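You operate a simulated robot arm through the tools that you are given. There is no shell and no other tool. Be economical: measure what you need, move in short steps, check, and stop when the job is done.

You run a simulated robot arm. Do the job below in one go: nothing can be reset, and whatever is moved stays where it is left.

Task
Move the teal plug to the yellow speaker terminal and bring the tone back at volume 2.
Fine: volume to 0 first; free the white clamp lever, lock the yellow one; yellow speaker key on, the white one may stay on.

The check looks at the end state, three seconds after you hand in, the way a careful person would. Anything else that was tipped, shoved, dropped, spilled or broken makes it a failure.

Robot
A 7-joint arm with a two-finger parallel gripper on a trunk, on a base that drives. Base frame: it is fixed to the floor where the robot stands at the start and does not move with it; the origin is under the middle of the robot, x ahead of it, y to its left, z up. Units: mm, degrees, N and s.
With the tool pointing down near the work surface it reaches from about 480 to 940 mm from the robot's upright axis, wherever it stands. Its first joint turns from -166.0 to 166.0 degrees. Places, roughly: silver receiver [1100, 200, 800]; teal plug (4x4x7 cm) [900, -1300, 700]; volume knob [900, 0, 1000]; white clamp lever [1000, -1300, 700]; yellow clamp lever [900, -1500, 700]; yellow speaker key [1100, 0, 1000]; yellow speaker terminal [800, -1400, 700]. Payload 3.91 kg.
Tool frame: the origin (TCP) lies between the finger pads and is the grasp point; the fingertips stand 30 mm ahead of it; z points along the fingers, y is the line along which they close. The gripper opens to 110 mm. The fingers are 20 mm wide and 10 mm thick; the gripper's body (48 by 112 mm) begins 55 mm behind the TCP.
Orientation is that of the tool frame in the base frame, as [roll, pitch, yaw] about the fixed x, y, z axes, in that order (R = Rz(yaw) Ry(pitch) Rx(roll)). With the fingers straight down and closing along the base's y, the tool's x points along the base's -x, its y along +y and its z along -z.

Tools
- The arm moves only by the tool play_rows. Its argument "increments" is a list of rows, each a list of 7 numbers: the shift along the tool's x, y, z in mm, then the turn, a rotation vector about the tool's x, y, z in degrees, then the closure, from 0 (fully open) to 1 (shut). In form: [[dx, dy, dz, wx, wy, wz, jaw], ...]. A call has 1 to 10 rows; each row is the pose to reach, as a shift and turn from the pose commanded when the call began, along the tool's axes at that moment. A row lasts 0.2 s, in which the tool goes at most 50 mm and 8.6 degrees; a call with a longer step from one row to the next is refused whole, and so is a gripper value outside its range. Where a pose cannot be reached the arm comes as near as it can. A force on the tool above 40 N (or 10 N above the force at the start of the call, whichever is more), or a blocked arm, ends the call early, and 0.2 s more pass. Each finger travels about 72 mm/s and halts on what it meets, pressing with about 37 N; the grip force reading is that of the motor and also rises with nothing between the fingers. The clock runs only during rows and for 0.2 s after the last one: add rows that repeat a pose to give the fingers time. The reply holds the time, the measured pose of the TCP, the force on the tool along the base axes, the opening and the grip force, in the units named above and with some noise, with the torque about the TCP (base axes, N m) and any sound that the robot's microphone picked up, and new pictures: "pictures" is both (left out), scene, wrist or none.
- Cameras (640 x 400 px; columns grow to the right, rows downward): "scene" is now at [257.8, -1.8, 1456.1]; the picture's right is [-0.02, -1.00, 0.00], its down [-0.54, 0.01, -0.84] and it looks along [0.84, -0.02, -0.55] (base axes); focal length 262 px, centre (320, 200). "wrist" rides on the gripper at [72, 17, -103] in the tool frame; the picture's right is [-0.23, 0.97, 0.00], its down [-0.76, -0.18, -0.62] and it looks along [-0.61, -0.14, 0.78] (tool axes); focal length 222 px, centre (320, 200).
- raise_lower(by): slides the trunk up (or, below 0, down) by that many mm; the arm and the scene camera ride with it, the base frame stays. It gives what a move gives, with no picture.
- steer(legs): drives the robot by 1 to 6 legs, each [ahead, left, turn to the left] in mm, mm and degrees, along the robot's own axes; the way and the turn of a leg run together, so that a leg with both is an arc; at most 1500 mm and 180 degrees a leg. The arm and the cameras ride along, it lands a little off, and it stops where it bumps. It gives what a move gives, and a new picture of the scene camera.
- pan_tilt(pan, tilt): turns the head with the scene camera to pan (to the left, within 86 degrees either way) and tilt (down, from -29 to 69), counted from straight ahead of the robot. It gives what a move gives, and a new picture of the scene camera.
- probe_pixels(camera, pixels): for up to 12 pixels [column, row] of the newest picture of that camera ("zoom" is the newest enlarged one), the place [x, y, z] in the base frame of the surface seen there, good to about 2 mm, but the place of the scene camera against the robot may be out by one fixed shift of up to 18 mm in any direction. It takes no simulated time.
- inspect(camera, box): a new picture of the part [left, top, right, bottom] of that camera's present view, enlarged. It takes no simulated time.
- finish_job(): hands the job in; it is judged then, once.

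Go step by step. Measure first, check grasps and placings, and put right what went wrong. The budget is 80 turns and 260 pictures, counting those below and the enlarged ones. Unless the task says otherwise, let go and move clear before handing in, and close with one line.

The tools are called after "Request:" as a command line: name --pt "numbers of a row" for each row, then --argument value for the rest, lists and objects as JSON in quotes. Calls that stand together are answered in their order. play_rows: Moves the arm, as the interface text tells. Its arguments: {"type":"object","properties":{"increments":{"type":"array","items":{"type":"array","items":{"type":"number"}}},"pictures":{"type":"string","enum":["both","scene","wrist","none"]}},"required":["increments"]} The other tools are called the same way: raise_lower (by) slides the trunk up or down; steer (legs) drives the base; pan_tilt (pan, tilt) turns the head that bears the scene camera; probe_pixels (camera, pixels) gives the place of the surface under pixels of a picture; inspect (camera, box) takes an enlarged picture of a part of a camera's view; finish_job () hands the job in.

At the start:

```text
time_s: 0.0
ee_pos: [537.7, -7.7, 1270.6]
tcp_rot: [-180.0, 0.0, 180.0]
force: [0.9, -0.1, 0.2]
moment: [-0.01, 0.02, 0.01]
grip_width: 109.9
finger_force: 0.1
trunk travel left (down, up): [-625.0, 57.0]
robot x, y, heading: [1.1, 1.4, -0.0]
head pan, tilt: [-1.2, 33.0]
```

scene: 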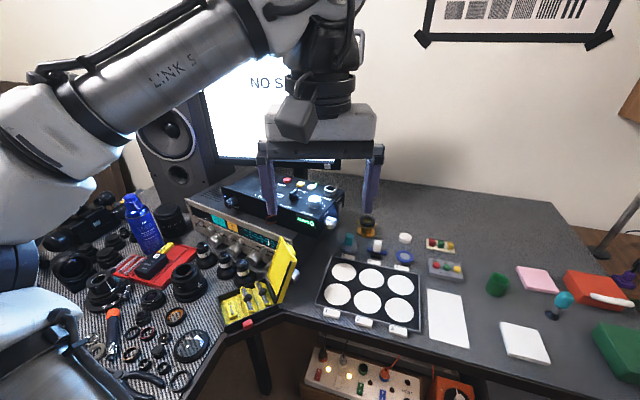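
wrist: 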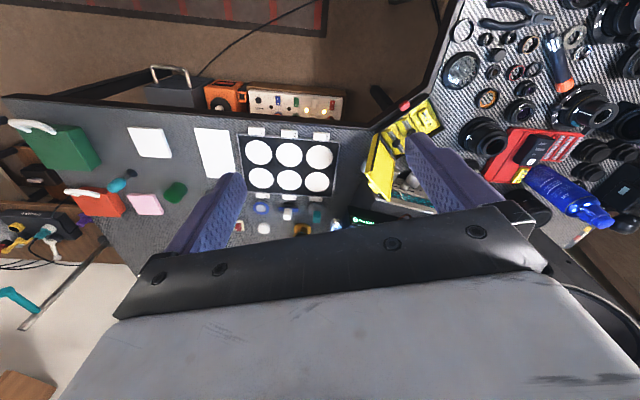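

The scene shows the black amplifier around (290,200) and a silver receiver at (235,235); the terminals should be far to the right. I'll zoom on the amplifier, and then pan right.

Request:
inspect --camera "scene" --box '[180, 150, 380, 275]'

Request:
pan_tilt --pan -60 --tilt 33

```text
3.20 times, centred on (280, 212) of scene
```

zoom: 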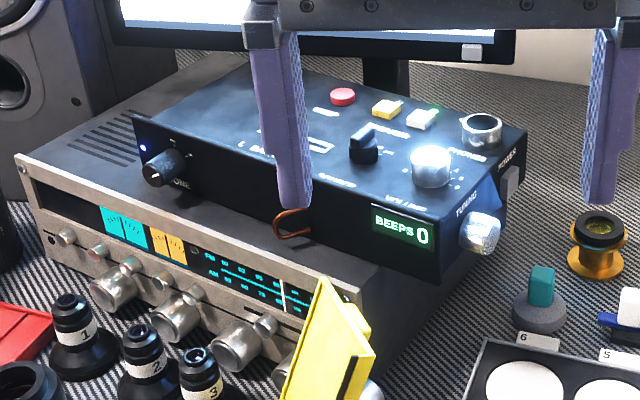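

```text
time_s: 1.3
ee_pos: [537.9, -8.0, 1271.7]
tcp_rot: [180.0, 0.0, -179.9]
force: [-0.9, 1.2, -0.3]
moment: [-0.01, 0.0, 0.0]
grip_width: 110.0
finger_force: 0.0
trunk travel left (down, up): [-625.0, 57.0]
robot x, y, heading: [1.6, -0.6, 0.1]
head pan, tilt: [-60.0, 33.0]
```

scene: 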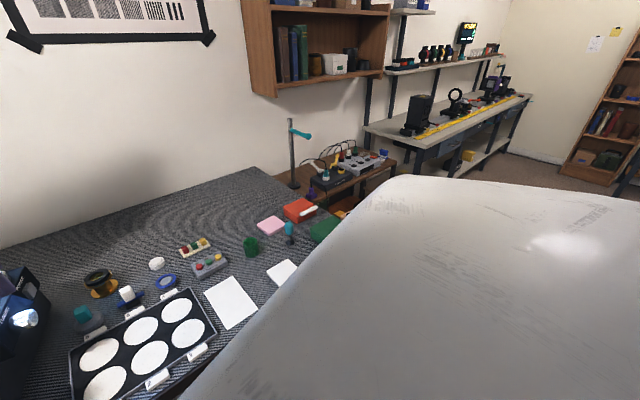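

Display reads "BEEPS 0"; the terminal station seems to be around (345,165) in the new view. I'll zoom on both.

Request:
inspect --camera "scene" --box '[270, 110, 410, 210]'

Request:
probe_pixels --camera "scene" --pixels '[[345, 158], [328, 178], [360, 165], [385, 155], [395, 175], [292, 150], [340, 190]]'

Request:
pan_tilt --pan 0 --tilt 40

```text
4.00 times, centred on (340, 160) of scene
```

zoom: 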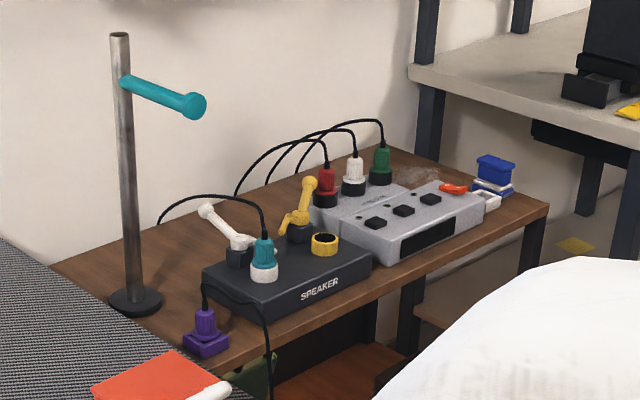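

```text
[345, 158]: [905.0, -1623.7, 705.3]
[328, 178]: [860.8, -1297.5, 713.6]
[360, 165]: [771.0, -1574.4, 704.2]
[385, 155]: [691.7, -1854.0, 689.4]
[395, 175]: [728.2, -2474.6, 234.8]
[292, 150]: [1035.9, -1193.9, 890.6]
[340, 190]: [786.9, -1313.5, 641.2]
```

```text
time_s: 2.6
ee_pos: [537.8, -7.7, 1271.1]
tcp_rot: [180.0, 0.0, 179.9]
force: [0.2, -0.7, 1.6]
moment: [0.0, 0.01, 0.02]
grip_width: 110.1
finger_force: 0.1
trunk travel left (down, up): [-625.0, 57.0]
robot x, y, heading: [0.7, -1.1, -0.2]
head pan, tilt: [0.0, 40.0]
```

scene: 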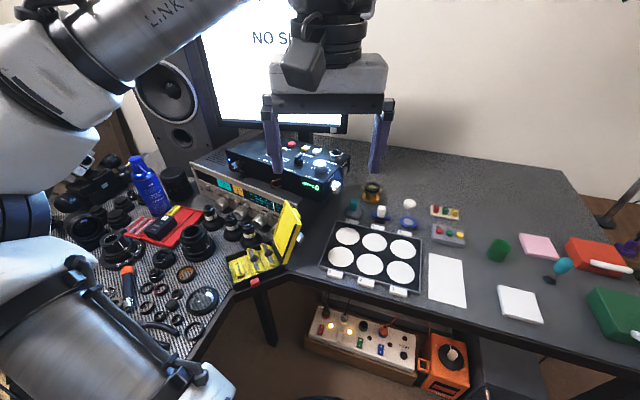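

I'll zoom on the amplifier in the present view and probe its controls.

Request:
inspect --camera "scene" --box '[220, 130, 364, 220]'

Request:
probe_pixels --camera "scene" --pixels '[[291, 144], [303, 149], [315, 152], [299, 158], [320, 163], [335, 155], [336, 186], [245, 162], [316, 187], [229, 155]]'

```text
4.44 times, centred on (292, 175) of scene
```

zoom: 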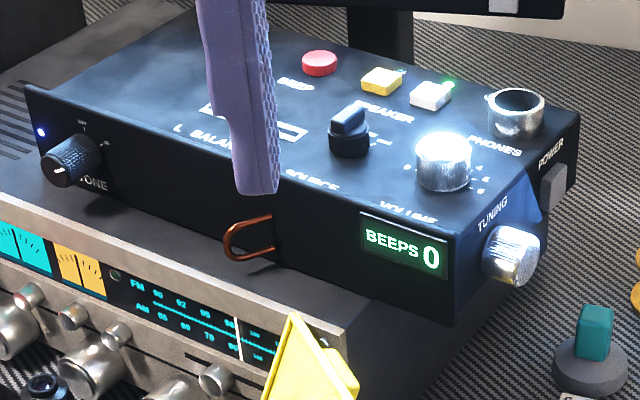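

```text
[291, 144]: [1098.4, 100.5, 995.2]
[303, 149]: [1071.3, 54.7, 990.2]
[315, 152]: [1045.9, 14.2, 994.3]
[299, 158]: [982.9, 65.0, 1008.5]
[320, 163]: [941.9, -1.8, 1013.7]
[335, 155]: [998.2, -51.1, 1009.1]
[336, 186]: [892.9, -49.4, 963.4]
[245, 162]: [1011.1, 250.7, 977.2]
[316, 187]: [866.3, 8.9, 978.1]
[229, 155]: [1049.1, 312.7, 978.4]
```

Volume knob is near (945,-2,1010), with speaker keys at (1071,55) and (1046,14). I'll take the wrist camera over the amplifier to read the labels.

Request:
play_rows --pt "-40 9 10 0 0 0 0" --pt "-80 18 20 0 0 0 0" --pt "-120 27 35 0 0 0 0" --pt "-160 36 50 0 0 0 0" --pt "-200 45 65 0 0 0 0" --pt "-240 54 80 0 0 0 0" --pt "-270 60 100 0 0 0 0" --pictures "both"

Request:
inspect --camera "wrist" --box '[200, 100, 440, 250]'

```text
time_s: 4.2
ee_pos: [807.3, 51.7, 1171.4]
tcp_rot: [-180.0, -0.1, 179.9]
force: [-0.2, -0.9, -0.5]
moment: [-0.04, 0.0, -0.01]
grip_width: 110.2
finger_force: 0.1
trunk travel left (down, up): [-625.0, 57.0]
robot x, y, heading: [-2.0, 0.3, -0.1]
head pan, tilt: [0.0, 40.0]
```

scene: 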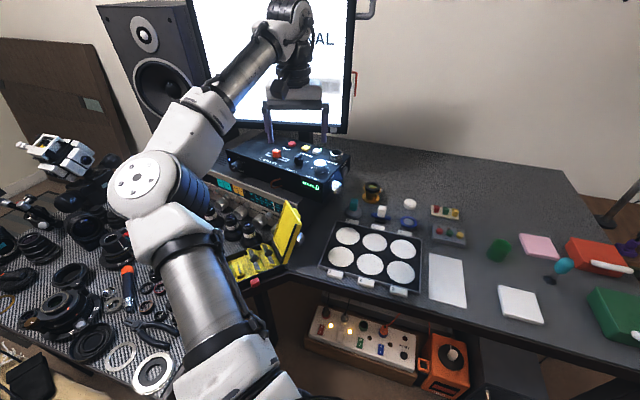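
wrist: 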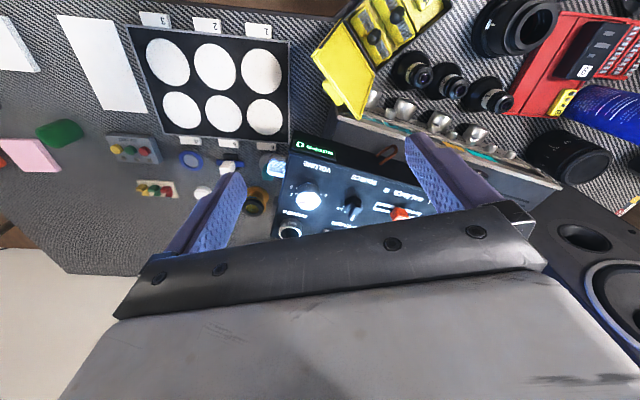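

```text
2.67 times, centred on (320, 175) of wrist
```

zoom: 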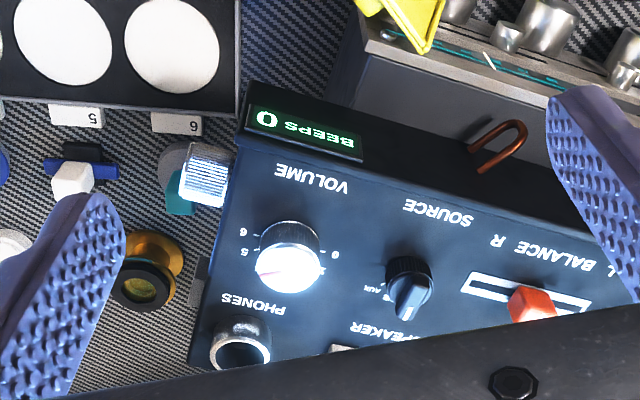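

The labels are VOLUME, SOURCE, BALANCE, SPEAKER. I'll zoom tighter to read the scales.

Request:
inspect --camera "wrist" --box '[278, 155, 342, 245]'

Request:
inspect --camera "scene" --box '[220, 130, 364, 220]'

Request:
inspect --camera "scene" --box '[280, 135, 352, 180]'

```text
4.44 times, centred on (310, 200) of wrist
```

zoom: 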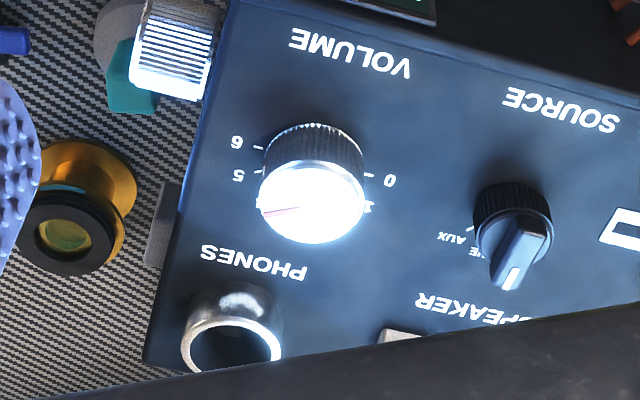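

```text
4.44 times, centred on (292, 175) of scene
```

zoom: 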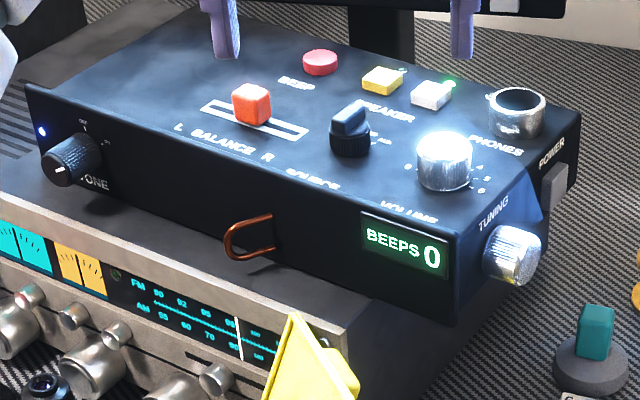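

```text
8.89 times, centred on (316, 158) of scene
```

zoom: 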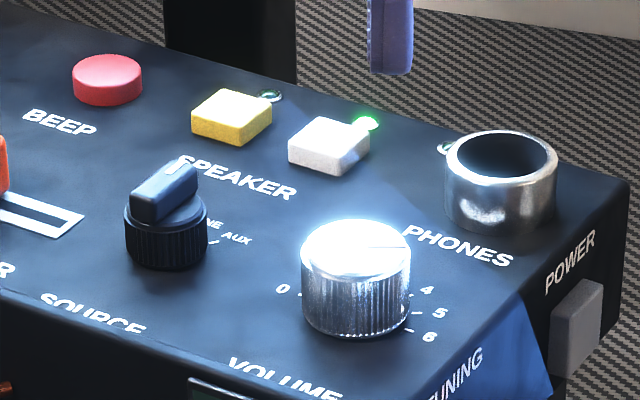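

Volume pointer seems near 4–5; the source knob's labels are partly hidden. I'll pull the wrist back 100 mm for a clearer view of the top panel.

Request:
play_rows --pt "45 0 0 0 0 0 0" --pt "90 0 0 0 0 0 0" --pt "90 0 40 0 0 0 0" --pictures "wrist"

Request:
inspect --camera "wrist" --box '[280, 130, 440, 230]'

```text
time_s: 5.0
ee_pos: [717.7, 53.4, 1131.3]
tcp_rot: [-180.0, 0.0, 180.0]
force: [0.5, 0.9, 0.1]
moment: [0.0, -0.02, 0.01]
grip_width: 110.0
finger_force: 0.0
trunk travel left (down, up): [-625.0, 57.0]
robot x, y, heading: [1.0, -0.5, 0.1]
head pan, tilt: [0.0, 40.0]
```

wrist: 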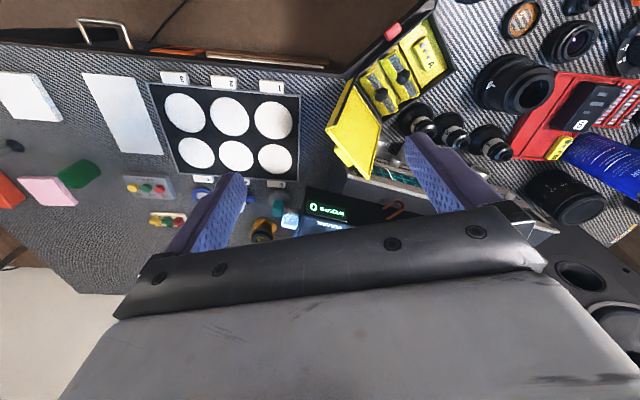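

```text
4.00 times, centred on (360, 180) of wrist
```

zoom: 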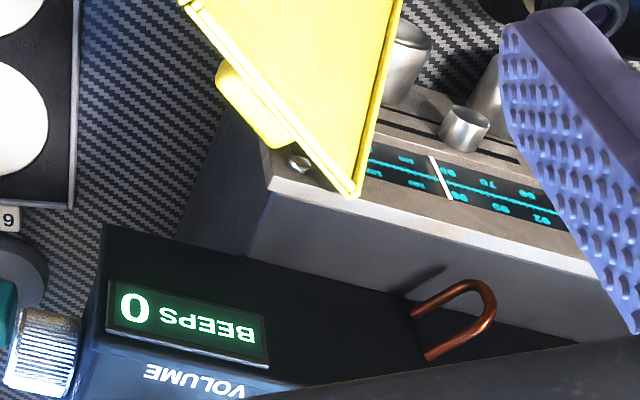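

I need to go the other way: forward beyond the previous spot.

Request:
play_rows --pt "-40 0 -30 0 0 0 0" --pt "-85 0 -50 0 0 0 0" --pt "-130 0 -70 0 0 0 0" --pt "-175 0 -80 0 0 0 0" --pt "-210 0 -80 0 0 0 0" --pictures "both"

Request:
inspect --camera "wrist" --box '[270, 115, 430, 215]'

```text
time_s: 6.2
ee_pos: [891.7, 56.0, 1211.9]
tcp_rot: [-180.0, -0.1, 179.9]
force: [-0.4, 0.4, -0.3]
moment: [-0.01, -0.04, -0.03]
grip_width: 110.0
finger_force: 0.0
out of reach, approached as far as the arm can: row 5
trunk travel left (down, up): [-625.0, 57.0]
robot x, y, heading: [2.0, 2.6, -0.1]
head pan, tilt: [0.0, 40.0]
```

scene: 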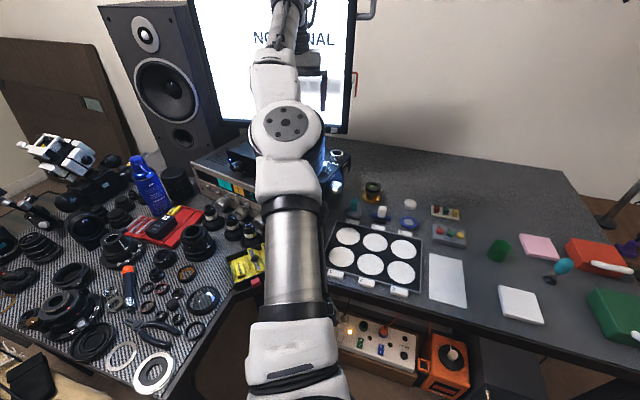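
wrist: 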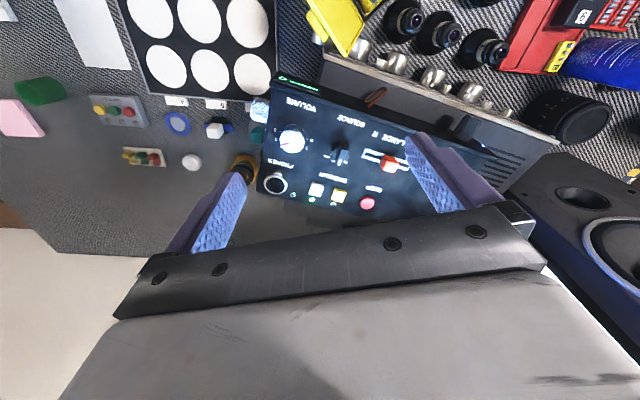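

```text
4.00 times, centred on (350, 165) of wrist
```

zoom: 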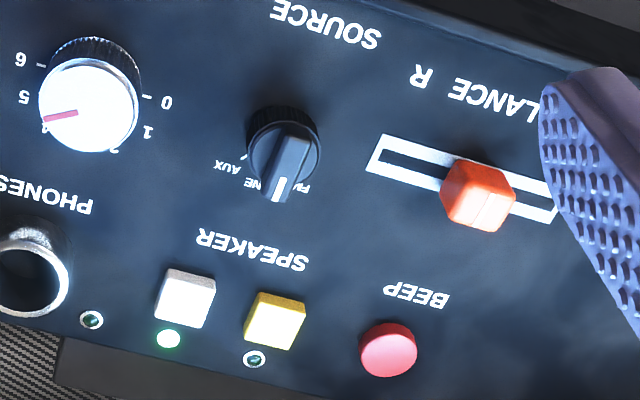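

Clear view now: volume pointer at 5 (30° per step, decreasing counter-clockwise from above), source on the middle position, white key LED lit, yellow unlit. I'll probe the knob rim and keys through this zoom.

Request:
probe_pixels --camera "zoom" --pixels '[[88, 108], [42, 105], [134, 105], [88, 62], [88, 148], [70, 100], [275, 315], [185, 290], [253, 358], [170, 337], [180, 110], [30, 245]]'

```text
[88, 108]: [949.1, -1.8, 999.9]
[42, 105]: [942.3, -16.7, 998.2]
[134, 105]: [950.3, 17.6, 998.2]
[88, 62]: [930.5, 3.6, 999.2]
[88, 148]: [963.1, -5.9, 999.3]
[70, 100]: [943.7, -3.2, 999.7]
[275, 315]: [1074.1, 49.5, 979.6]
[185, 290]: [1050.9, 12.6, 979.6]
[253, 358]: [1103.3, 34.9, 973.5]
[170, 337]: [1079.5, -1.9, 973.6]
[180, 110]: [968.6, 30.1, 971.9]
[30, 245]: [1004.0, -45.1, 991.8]
```

Knob centre ≈ (947, 0), top z 1000, radius ~18, panel 972. The keys are at x≈1074, beyond reach, so I need to advance; check the desk's front clearance.

Request:
probe_pixels --camera "scene" --pixels '[[440, 318], [560, 360], [220, 345], [180, 385], [370, 375], [300, 330], [640, 370], [200, 390], [60, 390], [440, 395]]'

Request:
pan_tilt --pan -15 --tilt 69

```text
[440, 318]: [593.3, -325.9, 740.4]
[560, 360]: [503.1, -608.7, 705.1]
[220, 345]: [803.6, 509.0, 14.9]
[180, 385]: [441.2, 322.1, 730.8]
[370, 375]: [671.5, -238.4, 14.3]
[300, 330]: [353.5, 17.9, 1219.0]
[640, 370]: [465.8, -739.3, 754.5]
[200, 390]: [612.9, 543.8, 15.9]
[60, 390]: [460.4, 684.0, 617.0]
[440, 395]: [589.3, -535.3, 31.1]
```

```text
time_s: 7.1
ee_pos: [892.1, 53.9, 1212.8]
tcp_rot: [180.0, 0.0, 180.0]
force: [0.1, 1.1, -0.7]
moment: [-0.01, 0.03, -0.02]
grip_width: 110.0
finger_force: 0.1
trunk travel left (down, up): [-625.0, 57.0]
robot x, y, heading: [-1.0, -0.3, 0.2]
head pan, tilt: [-15.0, 68.8]
```

scene: 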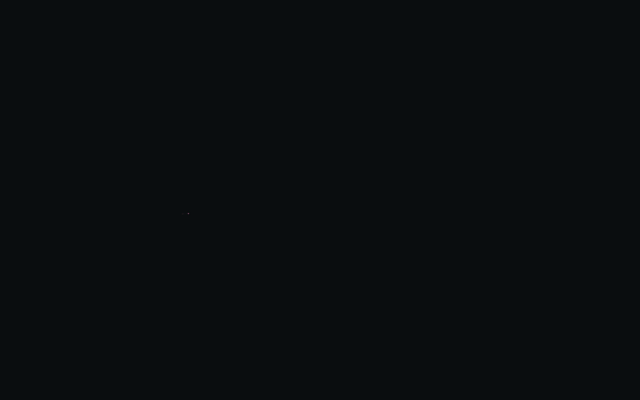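

The black view is just the robot itself. Desk front edge is x≈590 near y=-326; I'll look left-down for the left desk corner and retract the arm.

Request:
play_rows --pt "45 0 0 0 0 0 0" --pt "90 0 0 0 0 0 0" --pt "135 0 0 0 0 0 0" --pt "180 0 0 0 0 0 0" --pt "225 0 0 0 0 0 0" --pictures "none"

Request:
pan_tilt --pan 40 --tilt 55

Request:
pan_tilt --pan -35 --tilt 55

```text
time_s: 8.3
ee_pos: [664.3, 56.6, 1209.3]
tcp_rot: [179.9, 0.0, -179.8]
force: [0.0, -0.6, 0.5]
moment: [0.02, -0.01, -0.05]
grip_width: 110.3
finger_force: 0.0
trunk travel left (down, up): [-625.0, 57.0]
robot x, y, heading: [1.9, 0.8, 0.0]
head pan, tilt: [-15.0, 68.8]
```

```text
time_s: 9.6
ee_pos: [664.2, 54.7, 1210.1]
tcp_rot: [-180.0, 0.0, 179.9]
force: [-0.1, 0.0, 0.0]
moment: [0.01, 0.02, 0.02]
grip_width: 109.9
finger_force: 0.0
trunk travel left (down, up): [-625.0, 57.0]
robot x, y, heading: [4.6, 0.2, -0.1]
head pan, tilt: [40.0, 55.0]
```

scene: 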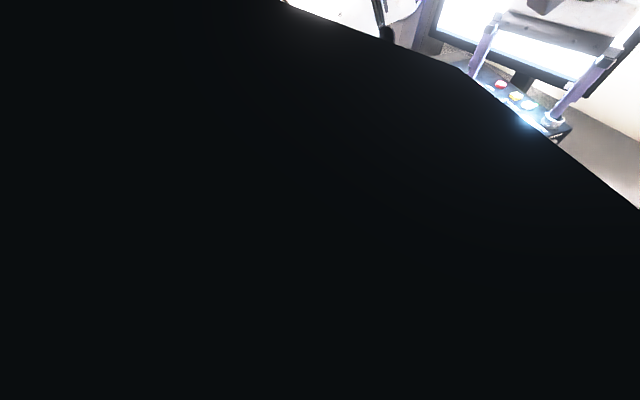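

```text
time_s: 11.0
ee_pos: [664.2, 55.1, 1209.6]
tcp_rot: [-180.0, 0.0, 180.0]
force: [-0.5, 0.5, 0.1]
moment: [-0.02, 0.0, -0.02]
grip_width: 110.2
finger_force: 0.0
trunk travel left (down, up): [-625.0, 57.0]
robot x, y, heading: [-0.0, -2.0, -0.1]
head pan, tilt: [-35.0, 55.0]
```

scene: 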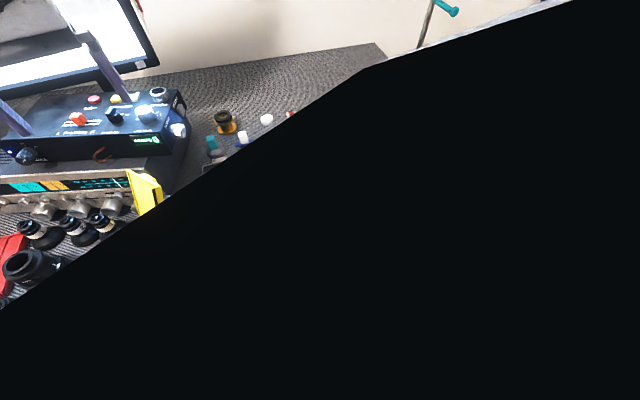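

View is occluded by the robot itself, but desk edges at (590,-326) and (441,322) leave ~430 mm after a 150 mm advance. Drive 150 ahead with the head back forward.

Request:
steer --legs '[[150, 0, 0]]'

Request:
pan_tilt --pan 0 --tilt 40

```text
time_s: 12.4
ee_pos: [814.6, 49.7, 1207.9]
tcp_rot: [-180.0, 0.0, 179.7]
force: [0.8, 0.1, -0.4]
moment: [0.0, 0.04, 0.02]
grip_width: 110.1
finger_force: 0.0
trunk travel left (down, up): [-625.0, 57.0]
robot x, y, heading: [149.5, -1.0, -0.3]
head pan, tilt: [-35.0, 55.0]
```

scene: 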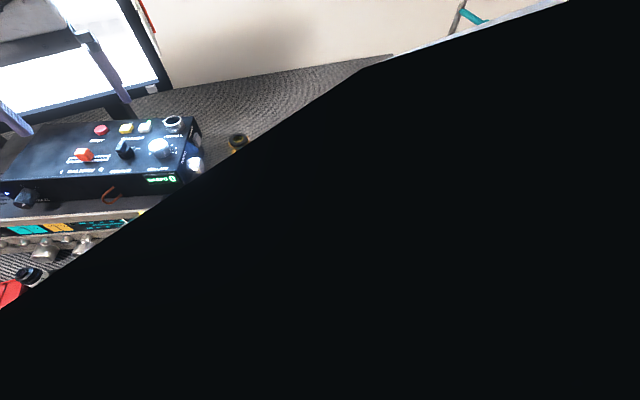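

```text
time_s: 13.4
ee_pos: [814.3, 51.8, 1209.8]
tcp_rot: [179.9, 0.0, 179.8]
force: [0.3, 0.2, 0.4]
moment: [0.01, -0.02, 0.03]
grip_width: 110.1
finger_force: 0.1
trunk travel left (down, up): [-625.0, 57.0]
robot x, y, heading: [150.4, 3.1, -0.3]
head pan, tilt: [0.0, 40.0]
```

scene: 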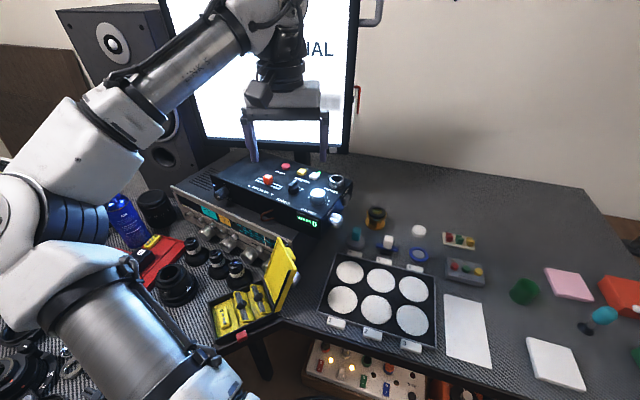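

Advanced to x=150 cleanly. Now go above the knob with a 66 mm opening and check the alignment.

Request:
play_rows --pt "-40 -15 20 0 0 0 0.4" --pt "-80 -30 40 0 0 0 0.4" --pt "-110 -42 75 0 0 0 0.4" --pt "-133 -51 110 0 0 0 0.4" --pt "-133 -51 140 0 0 0 0.4" --pictures "both"

Request:
probe_pixels --camera "scene" --pixels '[[220, 100], [340, 150], [345, 60], [318, 192]]'

```text
time_s: 14.6
ee_pos: [948.8, -0.2, 1069.2]
tcp_rot: [179.9, 0.0, 179.8]
force: [0.1, -0.5, -0.8]
moment: [0.01, 0.0, 0.0]
grip_width: 65.9
finger_force: 0.1
trunk travel left (down, up): [-625.0, 57.0]
robot x, y, heading: [147.6, -0.5, -0.6]
head pan, tilt: [0.0, 40.0]
```

scene: 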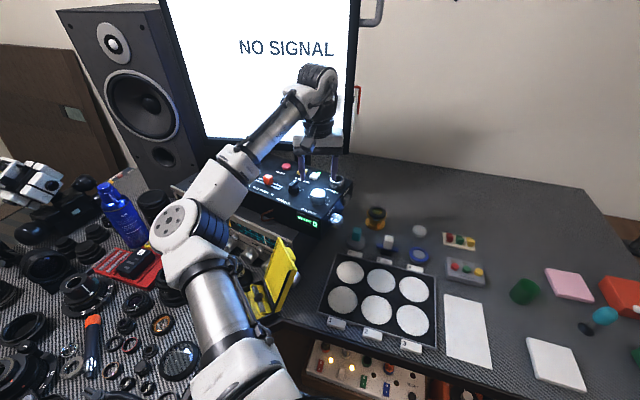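
wrist: 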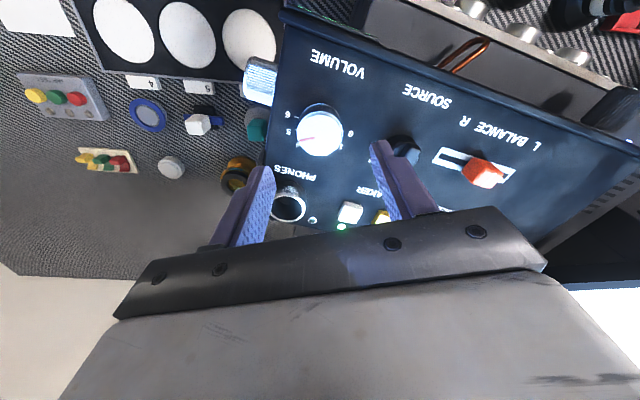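

```text
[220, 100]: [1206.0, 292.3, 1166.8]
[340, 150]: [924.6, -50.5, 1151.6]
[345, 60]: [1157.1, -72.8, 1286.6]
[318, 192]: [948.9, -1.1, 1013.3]
```

Aligned from above, it seems. Confirm the knob centre from the closer wrist picture (knob at (319,133)).

Request:
probe_pixels --camera "wrist" --pixels '[[319, 135], [297, 135], [341, 135], [319, 113], [319, 154], [303, 120], [335, 150], [348, 213], [382, 217], [288, 205]]'

Request:
inspect --camera "wrist" --box '[270, 90, 430, 190]'

```text
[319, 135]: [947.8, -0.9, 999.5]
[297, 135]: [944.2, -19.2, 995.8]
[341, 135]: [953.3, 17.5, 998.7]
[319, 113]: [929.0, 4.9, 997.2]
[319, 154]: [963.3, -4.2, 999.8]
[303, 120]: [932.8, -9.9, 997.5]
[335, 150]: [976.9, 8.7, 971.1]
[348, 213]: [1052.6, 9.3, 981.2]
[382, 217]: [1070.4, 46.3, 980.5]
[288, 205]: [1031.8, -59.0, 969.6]
```

```text
4.00 times, centred on (350, 140) of wrist
```

zoom: 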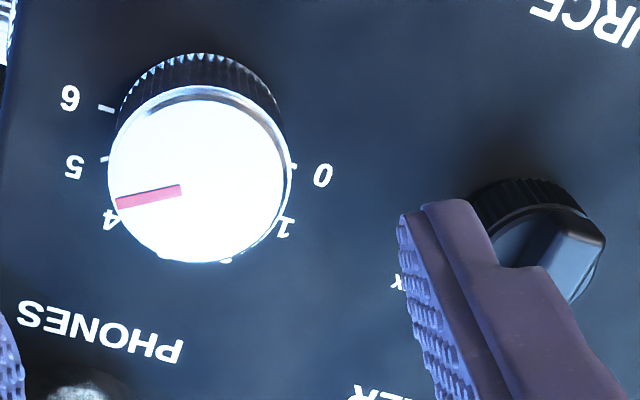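

Probe tick marks and pointer ends to get exact angles.

Request:
probe_pixels --camera "zoom" --pixels '[[104, 107], [105, 159], [295, 166], [108, 220], [286, 228], [120, 203], [180, 190], [75, 166], [323, 175], [70, 97]]'

```text
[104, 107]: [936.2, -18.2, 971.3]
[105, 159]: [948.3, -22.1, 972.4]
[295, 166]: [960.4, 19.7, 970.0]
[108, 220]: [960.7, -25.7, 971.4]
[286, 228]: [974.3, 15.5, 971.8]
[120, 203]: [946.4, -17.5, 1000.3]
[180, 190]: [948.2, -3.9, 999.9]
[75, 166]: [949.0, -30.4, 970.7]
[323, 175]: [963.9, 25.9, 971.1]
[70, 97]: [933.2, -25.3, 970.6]
```

Pointer is at about −95° in base, 5 ≈ −88°, 0 ≈ +58°, 2 ≈ −1°. Need about +152° CCW. Pre-rotate the tool 75° clockwise above the knob.

Request:
play_rows --pt "1 0 0 0 0 8.4 0.4" --pt "1 0 0 0 0 16.8 0.4" --pt "1 0 0 0 0 25.2 0.4" --pt "1 0 0 0 0 33.6 0.4" --pt "1 0 0 0 0 42 0.4" --pt "1 0 0 0 0 50.4 0.4" --pt "1 0 0 0 0 58.8 0.4" --pt "1 0 0 0 0 67.2 0.4" --pt "1 0 0 0 0 75.6 0.4" --pt "1 0 0 0 0 75.6 0.4" --pictures "wrist"

```text
time_s: 16.8
ee_pos: [946.5, -0.3, 1068.8]
tcp_rot: [180.0, -0.1, 104.0]
force: [0.1, 0.1, -0.3]
moment: [0.02, 0.03, 0.0]
grip_width: 66.0
finger_force: 0.0
trunk travel left (down, up): [-625.0, 57.0]
robot x, y, heading: [149.1, -2.3, -0.3]
head pan, tilt: [0.0, 40.0]
```

wrist: 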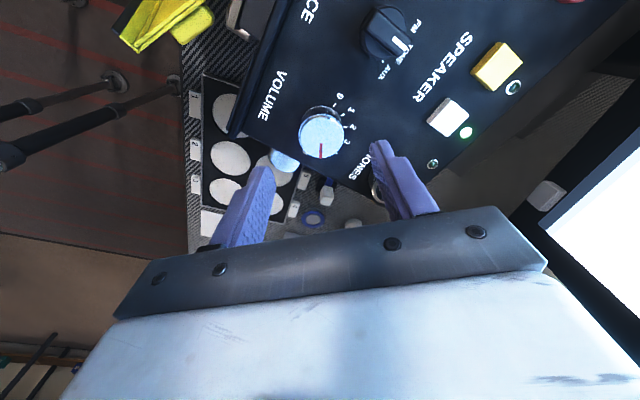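

Rotation reached; clear of the phones jack. Descend 61 mm and close on the knob.

Request:
play_rows --pt "0 0 30 0 0 0 0.4" --pt "0 0 55 0 0 0 0.4" --pt "0 0 61 0 0 0 0.4" --pt "0 0 61 0 0 0 0.55" --pt "0 0 61 0 0 0 0.65" --pt "0 0 61 0 0 0 0.72" --pt "0 0 61 0 0 0 0.72" --pictures "wrist"

```text
time_s: 18.4
ee_pos: [946.8, -0.5, 1006.4]
tcp_rot: [-180.0, 0.1, 104.1]
force: [19.9, 2.8, 4.7]
moment: [-0.19, -0.44, 0.04]
grip_width: 40.4
finger_force: 9.6
trunk travel left (down, up): [-625.0, 57.0]
robot x, y, heading: [146.5, 0.9, -0.1]
head pan, tilt: [0.0, 40.0]
```

wrist: 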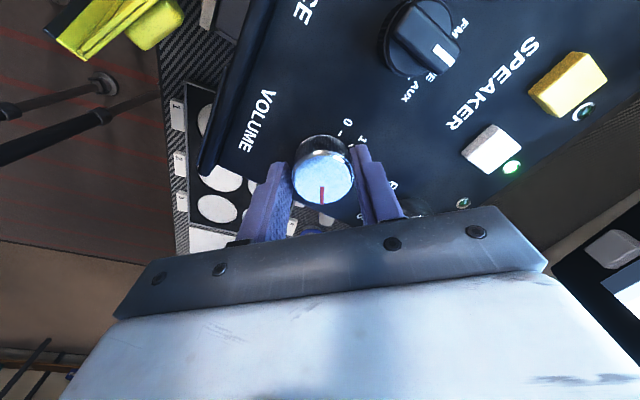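

Force +20 N in x says the +x finger touched first; shift +2.5 mm along the closing line and close fully.

Request:
play_rows --pt "0 2.5 0 0 0 0 0.62" --pt "0 2.5 0 0 0 0 0.66" --pt "0 2.5 0 0 0 0 0.7" --pt "0 2.5 0 0 0 0 0.72" --pt "0 2.5 0 0 0 0 0.75" --pt "0 2.5 0 0 0 0 0.75" --pictures "none"

```text
time_s: 19.8
ee_pos: [946.1, -0.6, 1007.4]
tcp_rot: [-179.9, 0.1, 104.0]
force: [-1.2, -0.6, -7.3]
moment: [-0.02, -0.36, -0.02]
grip_width: 37.4
finger_force: 44.4
trunk travel left (down, up): [-625.0, 57.0]
robot x, y, heading: [149.5, -2.0, -0.6]
head pan, tilt: [0.0, 40.0]
```

Gripped evenly (37.4 mm, lateral force ≈0). Turn CCW 75° first.

Request:
play_rows --pt "0 0 0 0 0 -8.4 0.75" --pt "0 0 0 0 0 -16.8 0.75" --pt "0 0 0 0 0 -25.2 0.75" --pt "0 0 0 0 0 -33.6 0.75" --pt "0 0 0 0 0 -42 0.75" --pt "0 0 0 0 0 -50.4 0.75" --pt "0 0 0 0 0 -58.8 0.75" --pt "0 0 0 0 0 -67.2 0.75" --pt "0 0 0 0 0 -75.6 0.75" --pictures "wrist"

Request:
inspect --camera "wrist" --box '[240, 100, 400, 200]'

```text
time_s: 21.8
ee_pos: [946.6, -0.0, 1006.4]
tcp_rot: [179.9, -0.2, 179.8]
force: [-24.9, 4.4, -25.5]
moment: [-0.36, 0.9, -0.01]
grip_width: 37.1
finger_force: 45.3
trunk travel left (down, up): [-625.0, 57.0]
robot x, y, heading: [149.5, 1.0, -0.4]
head pan, tilt: [0.0, 40.0]
```

wrist: 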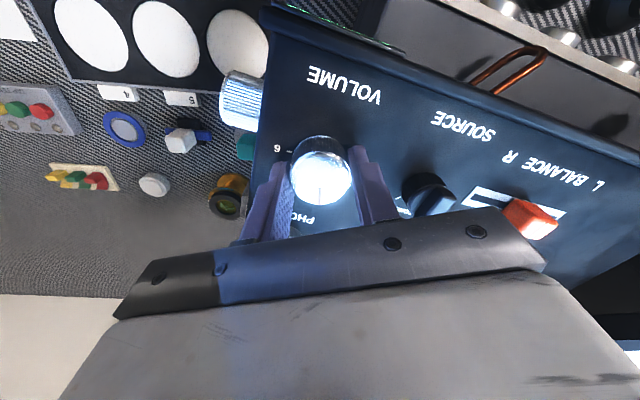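

```text
4.00 times, centred on (320, 150) of wrist
```

zoom: 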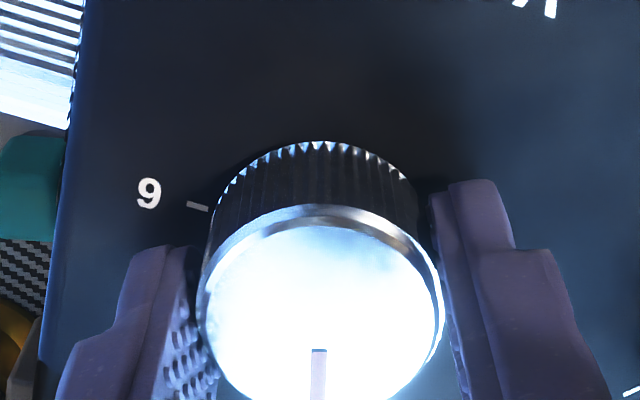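

The knob follows the grip; there's some side load (−25 N x), so I'll relieve by 1 mm and continue CCW.

Request:
play_rows --pt "1 0 1 0 0 -4 0.75" --pt "1 0 1 0 0 -12.4 0.75" --pt "1 0 1 0 0 -20.8 0.75" --pt "1 0 1 0 0 -29.2 0.75" --pt "1 0 1 0 0 -37.6 0.75" --pt "1 0 1 0 0 -46 0.75" --pt "1 0 1 0 0 -54.4 0.75" --pt "1 0 1 0 0 -62.8 0.75" --pt "1 0 1 0 0 -71 0.75" --pictures "wrist"

Request:
inspect --camera "wrist" --box '[240, 100, 400, 200]'

Request:
inspect --camera "scene" --box '[280, 150, 376, 210]'

```text
time_s: 23.8
ee_pos: [947.6, -0.5, 1007.8]
tcp_rot: [-179.9, 0.0, -109.2]
force: [-13.5, 2.3, -18.4]
moment: [-0.62, 0.6, 0.03]
grip_width: 37.4
finger_force: 44.7
trunk travel left (down, up): [-625.0, 57.0]
robot x, y, heading: [149.4, -1.9, -0.6]
head pan, tilt: [0.0, 40.0]
```

wrist: 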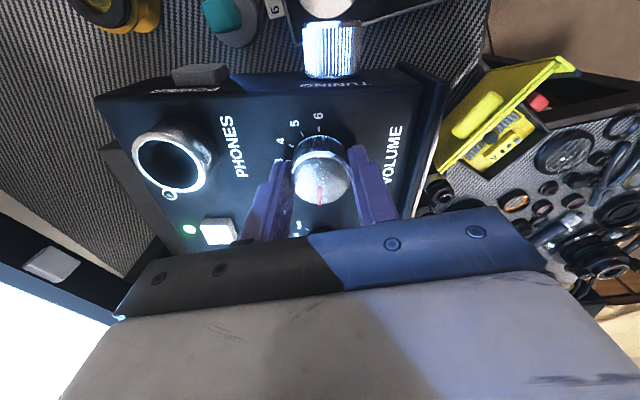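

```text
4.00 times, centred on (320, 150) of wrist
```

zoom: 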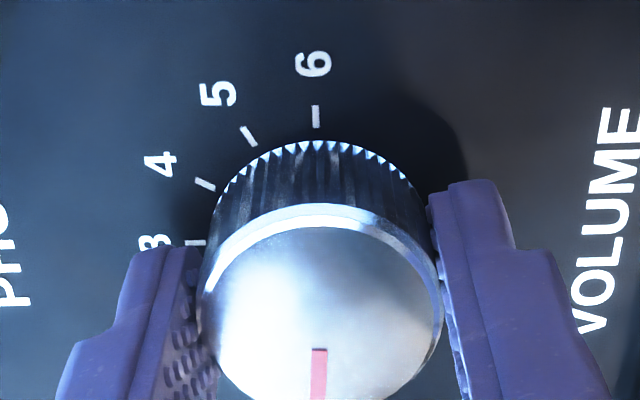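

```text
6.67 times, centred on (328, 180) of scene
```

zoom: 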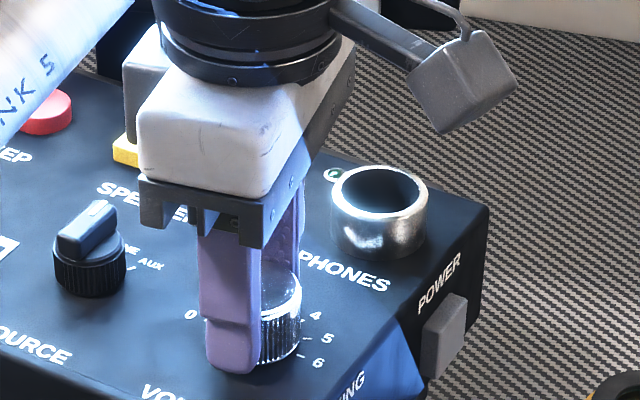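

The pointer (318,370 in zoom) now lies exactly opposite 6, which is the 0 mark. Release, lift and verify.

Request:
play_rows --pt "0 0 0 0 0 0 0.6" --pt "0 0 0 0 0 0 0.4" --pt "0 0 -30 0 0 0 0.4" --pt "0 0 -75 0 0 0 0.4" --pt "0 0 -75 0 0 0 0.4" --pictures "wrist"

Request:
inspect --camera "wrist" --box '[240, 80, 400, 180]'

```text
time_s: 25.0
ee_pos: [944.0, 1.4, 1082.3]
tcp_rot: [-180.0, 0.0, -109.3]
force: [-0.2, 0.3, 0.0]
moment: [0.03, -0.01, -0.02]
grip_width: 66.2
finger_force: 0.1
trunk travel left (down, up): [-625.0, 57.0]
robot x, y, heading: [150.7, -1.7, -0.3]
head pan, tilt: [0.0, 40.0]
```

wrist: 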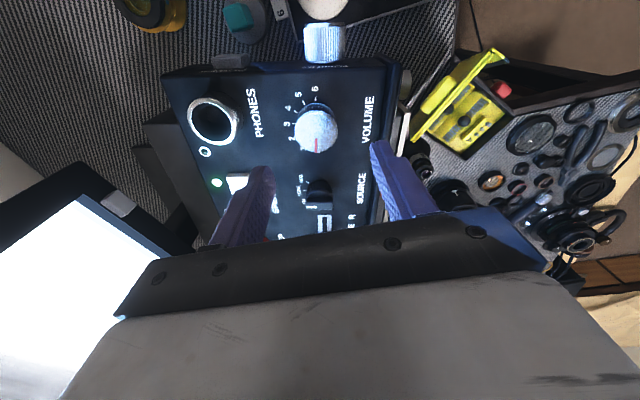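

```text
4.00 times, centred on (320, 130) of wrist
```

zoom: 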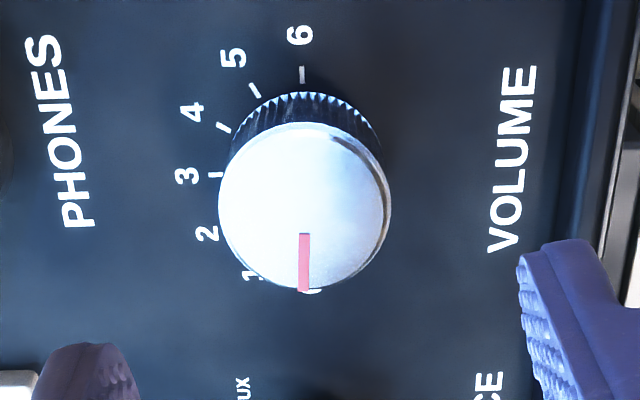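

Volume is at 0. Now retract the arm, restore yaw, then back off and drive right toward the terminals.

Request:
play_rows --pt "0 10 -45 0 0 0 0.4" --pt "4 30 -85 0 0 8 0.4" --pt "8 60 -120 0 0 16 0.3" --pt "12 95 -140 0 0 24 0.2" --pt "18 135 -150 0 0 32 0.1" --pt "24 175 -160 0 0 40 0" --pt "30 215 -160 0 0 48 0" --pt "35 252 -160 0 0 56 0" --pt "35 252 -160 0 0 64 0" --pt "35 252 -160 0 0 71 0" --pictures "none"

Request:
steer --legs '[[-250, 0, 0], [0, -700, 0]]'

Request:
pan_tilt --pan -30 --tilt 40

```text
time_s: 27.2
ee_pos: [697.9, 51.9, 1242.5]
tcp_rot: [-180.0, 0.0, 179.5]
force: [-0.5, 0.4, 0.6]
moment: [-0.02, 0.01, 0.04]
grip_width: 110.1
finger_force: 0.0
trunk travel left (down, up): [-625.0, 57.0]
robot x, y, heading: [149.2, 0.3, -0.0]
head pan, tilt: [0.0, 40.0]
```

```text
time_s: 34.5
ee_pos: [442.1, -648.9, 1241.4]
tcp_rot: [180.0, -0.1, 179.1]
force: [-0.1, 1.2, -0.7]
moment: [0.01, -0.01, 0.0]
grip_width: 110.2
finger_force: 0.1
trunk travel left (down, up): [-625.0, 57.0]
robot x, y, heading: [-109.3, -696.7, -0.6]
head pan, tilt: [0.0, 40.0]
```

scene: 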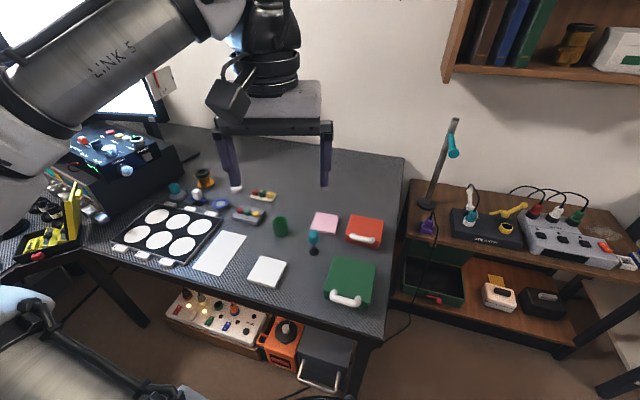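

```text
time_s: 35.4
ee_pos: [441.7, -648.5, 1242.1]
tcp_rot: [180.0, 0.0, 179.2]
force: [-1.3, -0.9, -0.8]
moment: [0.02, 0.03, -0.01]
grip_width: 109.8
finger_force: 0.0
trunk travel left (down, up): [-625.0, 57.0]
robot x, y, heading: [-106.7, -697.0, -1.0]
head pan, tilt: [-30.0, 40.0]
```

scene: 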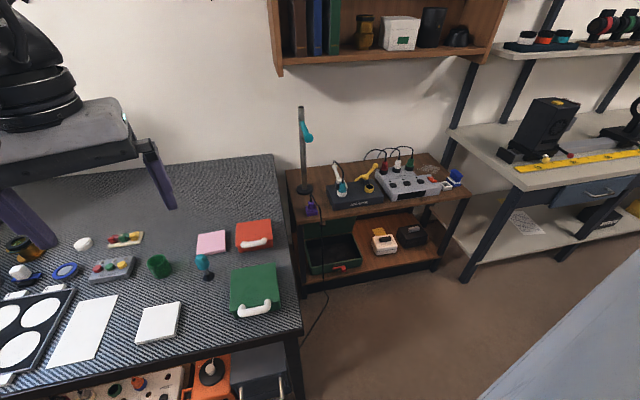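

Good overview: small table with the speaker box at (355,190), a floor cable near (315,320), shelf above. Probe key geometry.

Request:
probe_pixels --camera "scene" --pixels '[[301, 328], [275, 156], [297, 222], [470, 190], [345, 188], [370, 188], [313, 208], [306, 135], [303, 187], [320, 320], [380, 70], [445, 262]]'

Request:
inspect --camera "scene" --box '[285, 120, 445, 220]'

```text
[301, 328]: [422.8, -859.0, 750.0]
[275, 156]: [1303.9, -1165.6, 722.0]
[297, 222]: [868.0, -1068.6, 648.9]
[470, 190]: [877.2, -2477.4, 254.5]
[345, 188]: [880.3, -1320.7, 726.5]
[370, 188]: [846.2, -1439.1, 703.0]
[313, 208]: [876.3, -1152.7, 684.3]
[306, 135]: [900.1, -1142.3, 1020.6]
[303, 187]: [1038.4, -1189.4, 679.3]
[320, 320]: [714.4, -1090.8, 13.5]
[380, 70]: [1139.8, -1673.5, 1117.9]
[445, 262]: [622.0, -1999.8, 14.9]
```

```text
4.00 times, centred on (365, 170) of scene
```

zoom: 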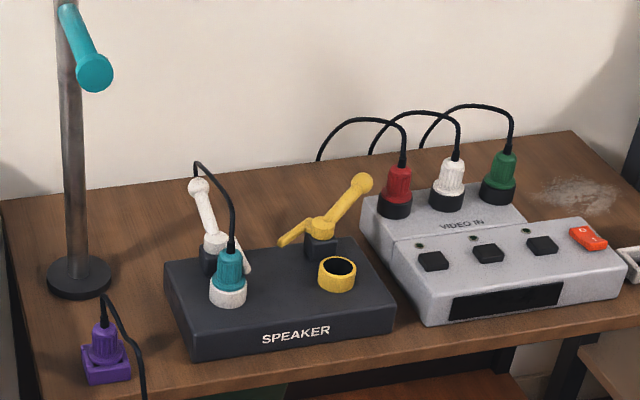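

Desk corner at (423,−859), terminals at about (880,−1320) white and (846,−1439) yellow. Drive right 700, then ahead 250.

Request:
steer --legs '[[0, -680, 0], [230, 0, 0]]'

Request:
pan_tilt --pan 0 --tilt 42

```text
time_s: 42.4
ee_pos: [673.1, -1311.3, 1241.8]
tcp_rot: [180.0, 0.1, -180.0]
force: [-0.5, -0.2, -0.7]
moment: [-0.04, 0.01, -0.02]
grip_width: 109.9
finger_force: 0.1
trunk travel left (down, up): [-625.0, 57.0]
robot x, y, heading: [118.9, -1367.4, -0.1]
head pan, tilt: [-30.0, 40.0]
```

scene: 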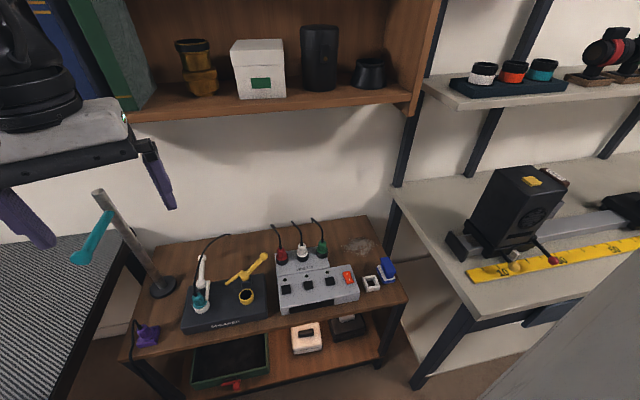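

```text
time_s: 43.4
ee_pos: [672.6, -1312.2, 1241.7]
tcp_rot: [180.0, 0.0, -180.0]
force: [-0.9, -1.0, 0.4]
moment: [0.04, -0.01, -0.01]
grip_width: 110.0
finger_force: 0.0
trunk travel left (down, up): [-625.0, 57.0]
robot x, y, heading: [118.6, -1367.9, -0.1]
head pan, tilt: [0.0, 42.0]
```

scene: 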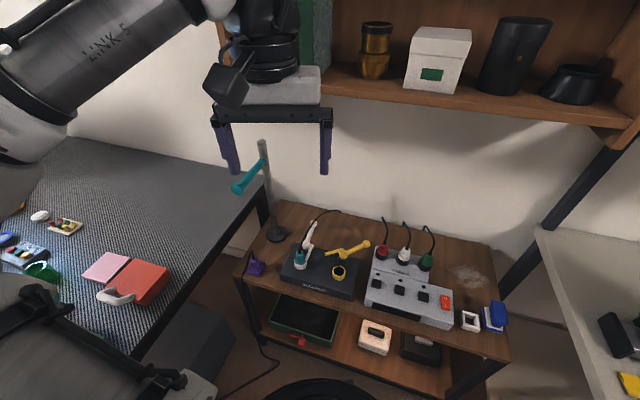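

I'll zoom on the speaker box and probe the parts plus shelf edge.

Request:
inspect --camera "scene" --box '[230, 200, 390, 300]'

Request:
probe_pixels --camera "scene" --pixels '[[420, 112], [250, 185], [265, 145], [240, 185], [299, 258], [338, 273], [309, 221], [306, 248], [366, 243], [330, 252], [300, 285], [330, 288]]'

```text
4.00 times, centred on (310, 250) of scene
```

zoom: 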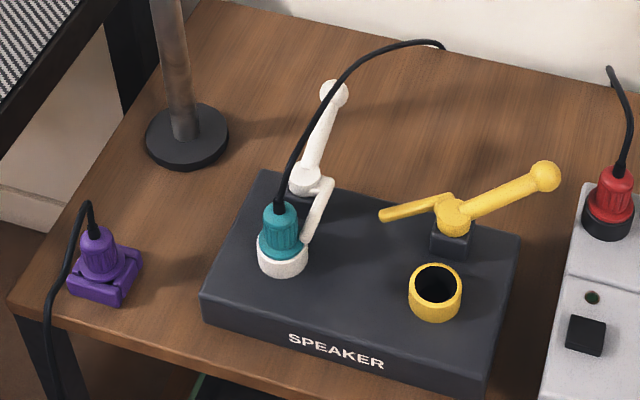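

```text
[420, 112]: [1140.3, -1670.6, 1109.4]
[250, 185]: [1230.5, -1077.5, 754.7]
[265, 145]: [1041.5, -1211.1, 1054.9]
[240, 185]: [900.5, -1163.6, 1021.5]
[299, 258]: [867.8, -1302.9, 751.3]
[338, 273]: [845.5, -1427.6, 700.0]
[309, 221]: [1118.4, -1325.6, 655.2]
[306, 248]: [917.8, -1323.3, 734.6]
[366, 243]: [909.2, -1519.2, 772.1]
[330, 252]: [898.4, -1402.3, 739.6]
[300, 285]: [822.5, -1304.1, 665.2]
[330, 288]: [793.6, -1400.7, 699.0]
```

Levers rotate about posts behind each terminal; I need a close look at their geometry. Lower the trunk and bring the wrist camera near.

Request:
raise_lower --by -300

Request:
play_rows --pt "-25 -8 15 0 0 0 0" --pt "-50 -16 30 0 0 0 0" --pt "-76 -26 42 0 0 0 0" --pictures "both"

Request:
inspect --camera "wrist" --box '[220, 90, 420, 215]'

```text
time_s: 46.4
ee_pos: [671.4, -1312.4, 940.9]
tcp_rot: [180.0, -0.1, -180.0]
force: [0.5, 0.6, -0.9]
moment: [-0.02, 0.0, 0.01]
grip_width: 110.0
finger_force: 0.0
trunk travel left (down, up): [-325.0, 357.0]
robot x, y, heading: [119.4, -1363.9, -0.0]
head pan, tilt: [0.0, 42.0]
```

```text
time_s: 47.2
ee_pos: [746.9, -1336.7, 899.5]
tcp_rot: [-180.0, 0.0, -180.0]
force: [0.1, 0.6, -0.4]
moment: [-0.03, 0.0, -0.01]
grip_width: 109.9
finger_force: 0.0
trunk travel left (down, up): [-325.0, 357.0]
robot x, y, heading: [121.8, -1368.0, 0.3]
head pan, tilt: [0.0, 42.0]
```

scene: 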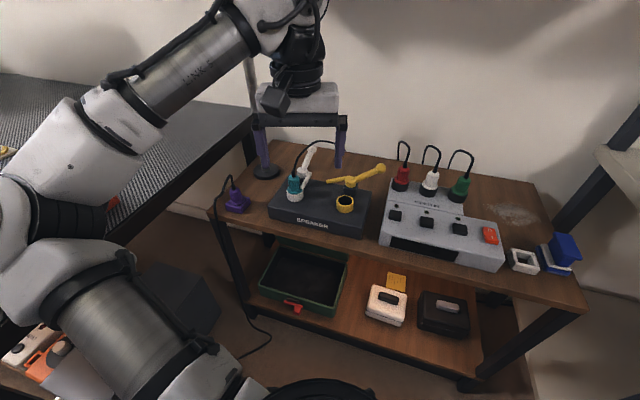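
wrist: 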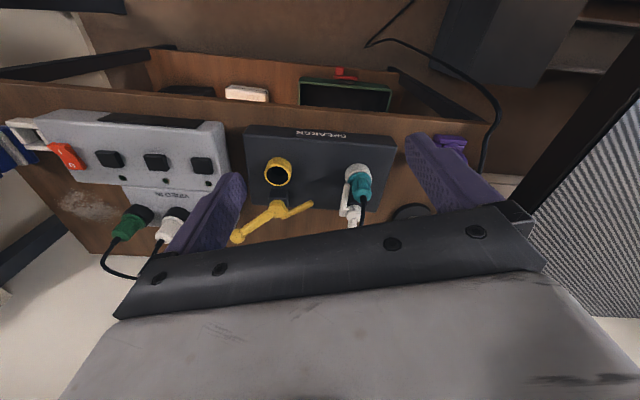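

```text
3.20 times, centred on (320, 152) of wrist
```

zoom: 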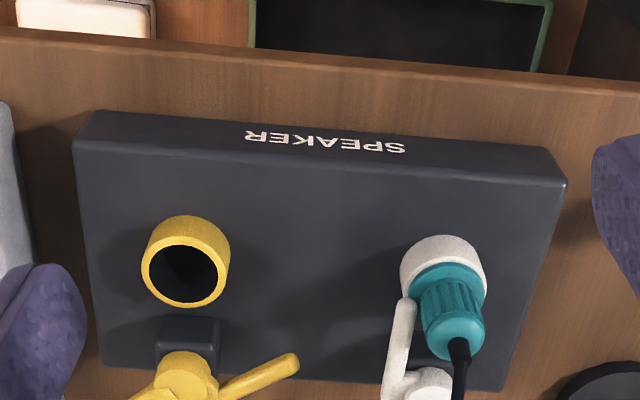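

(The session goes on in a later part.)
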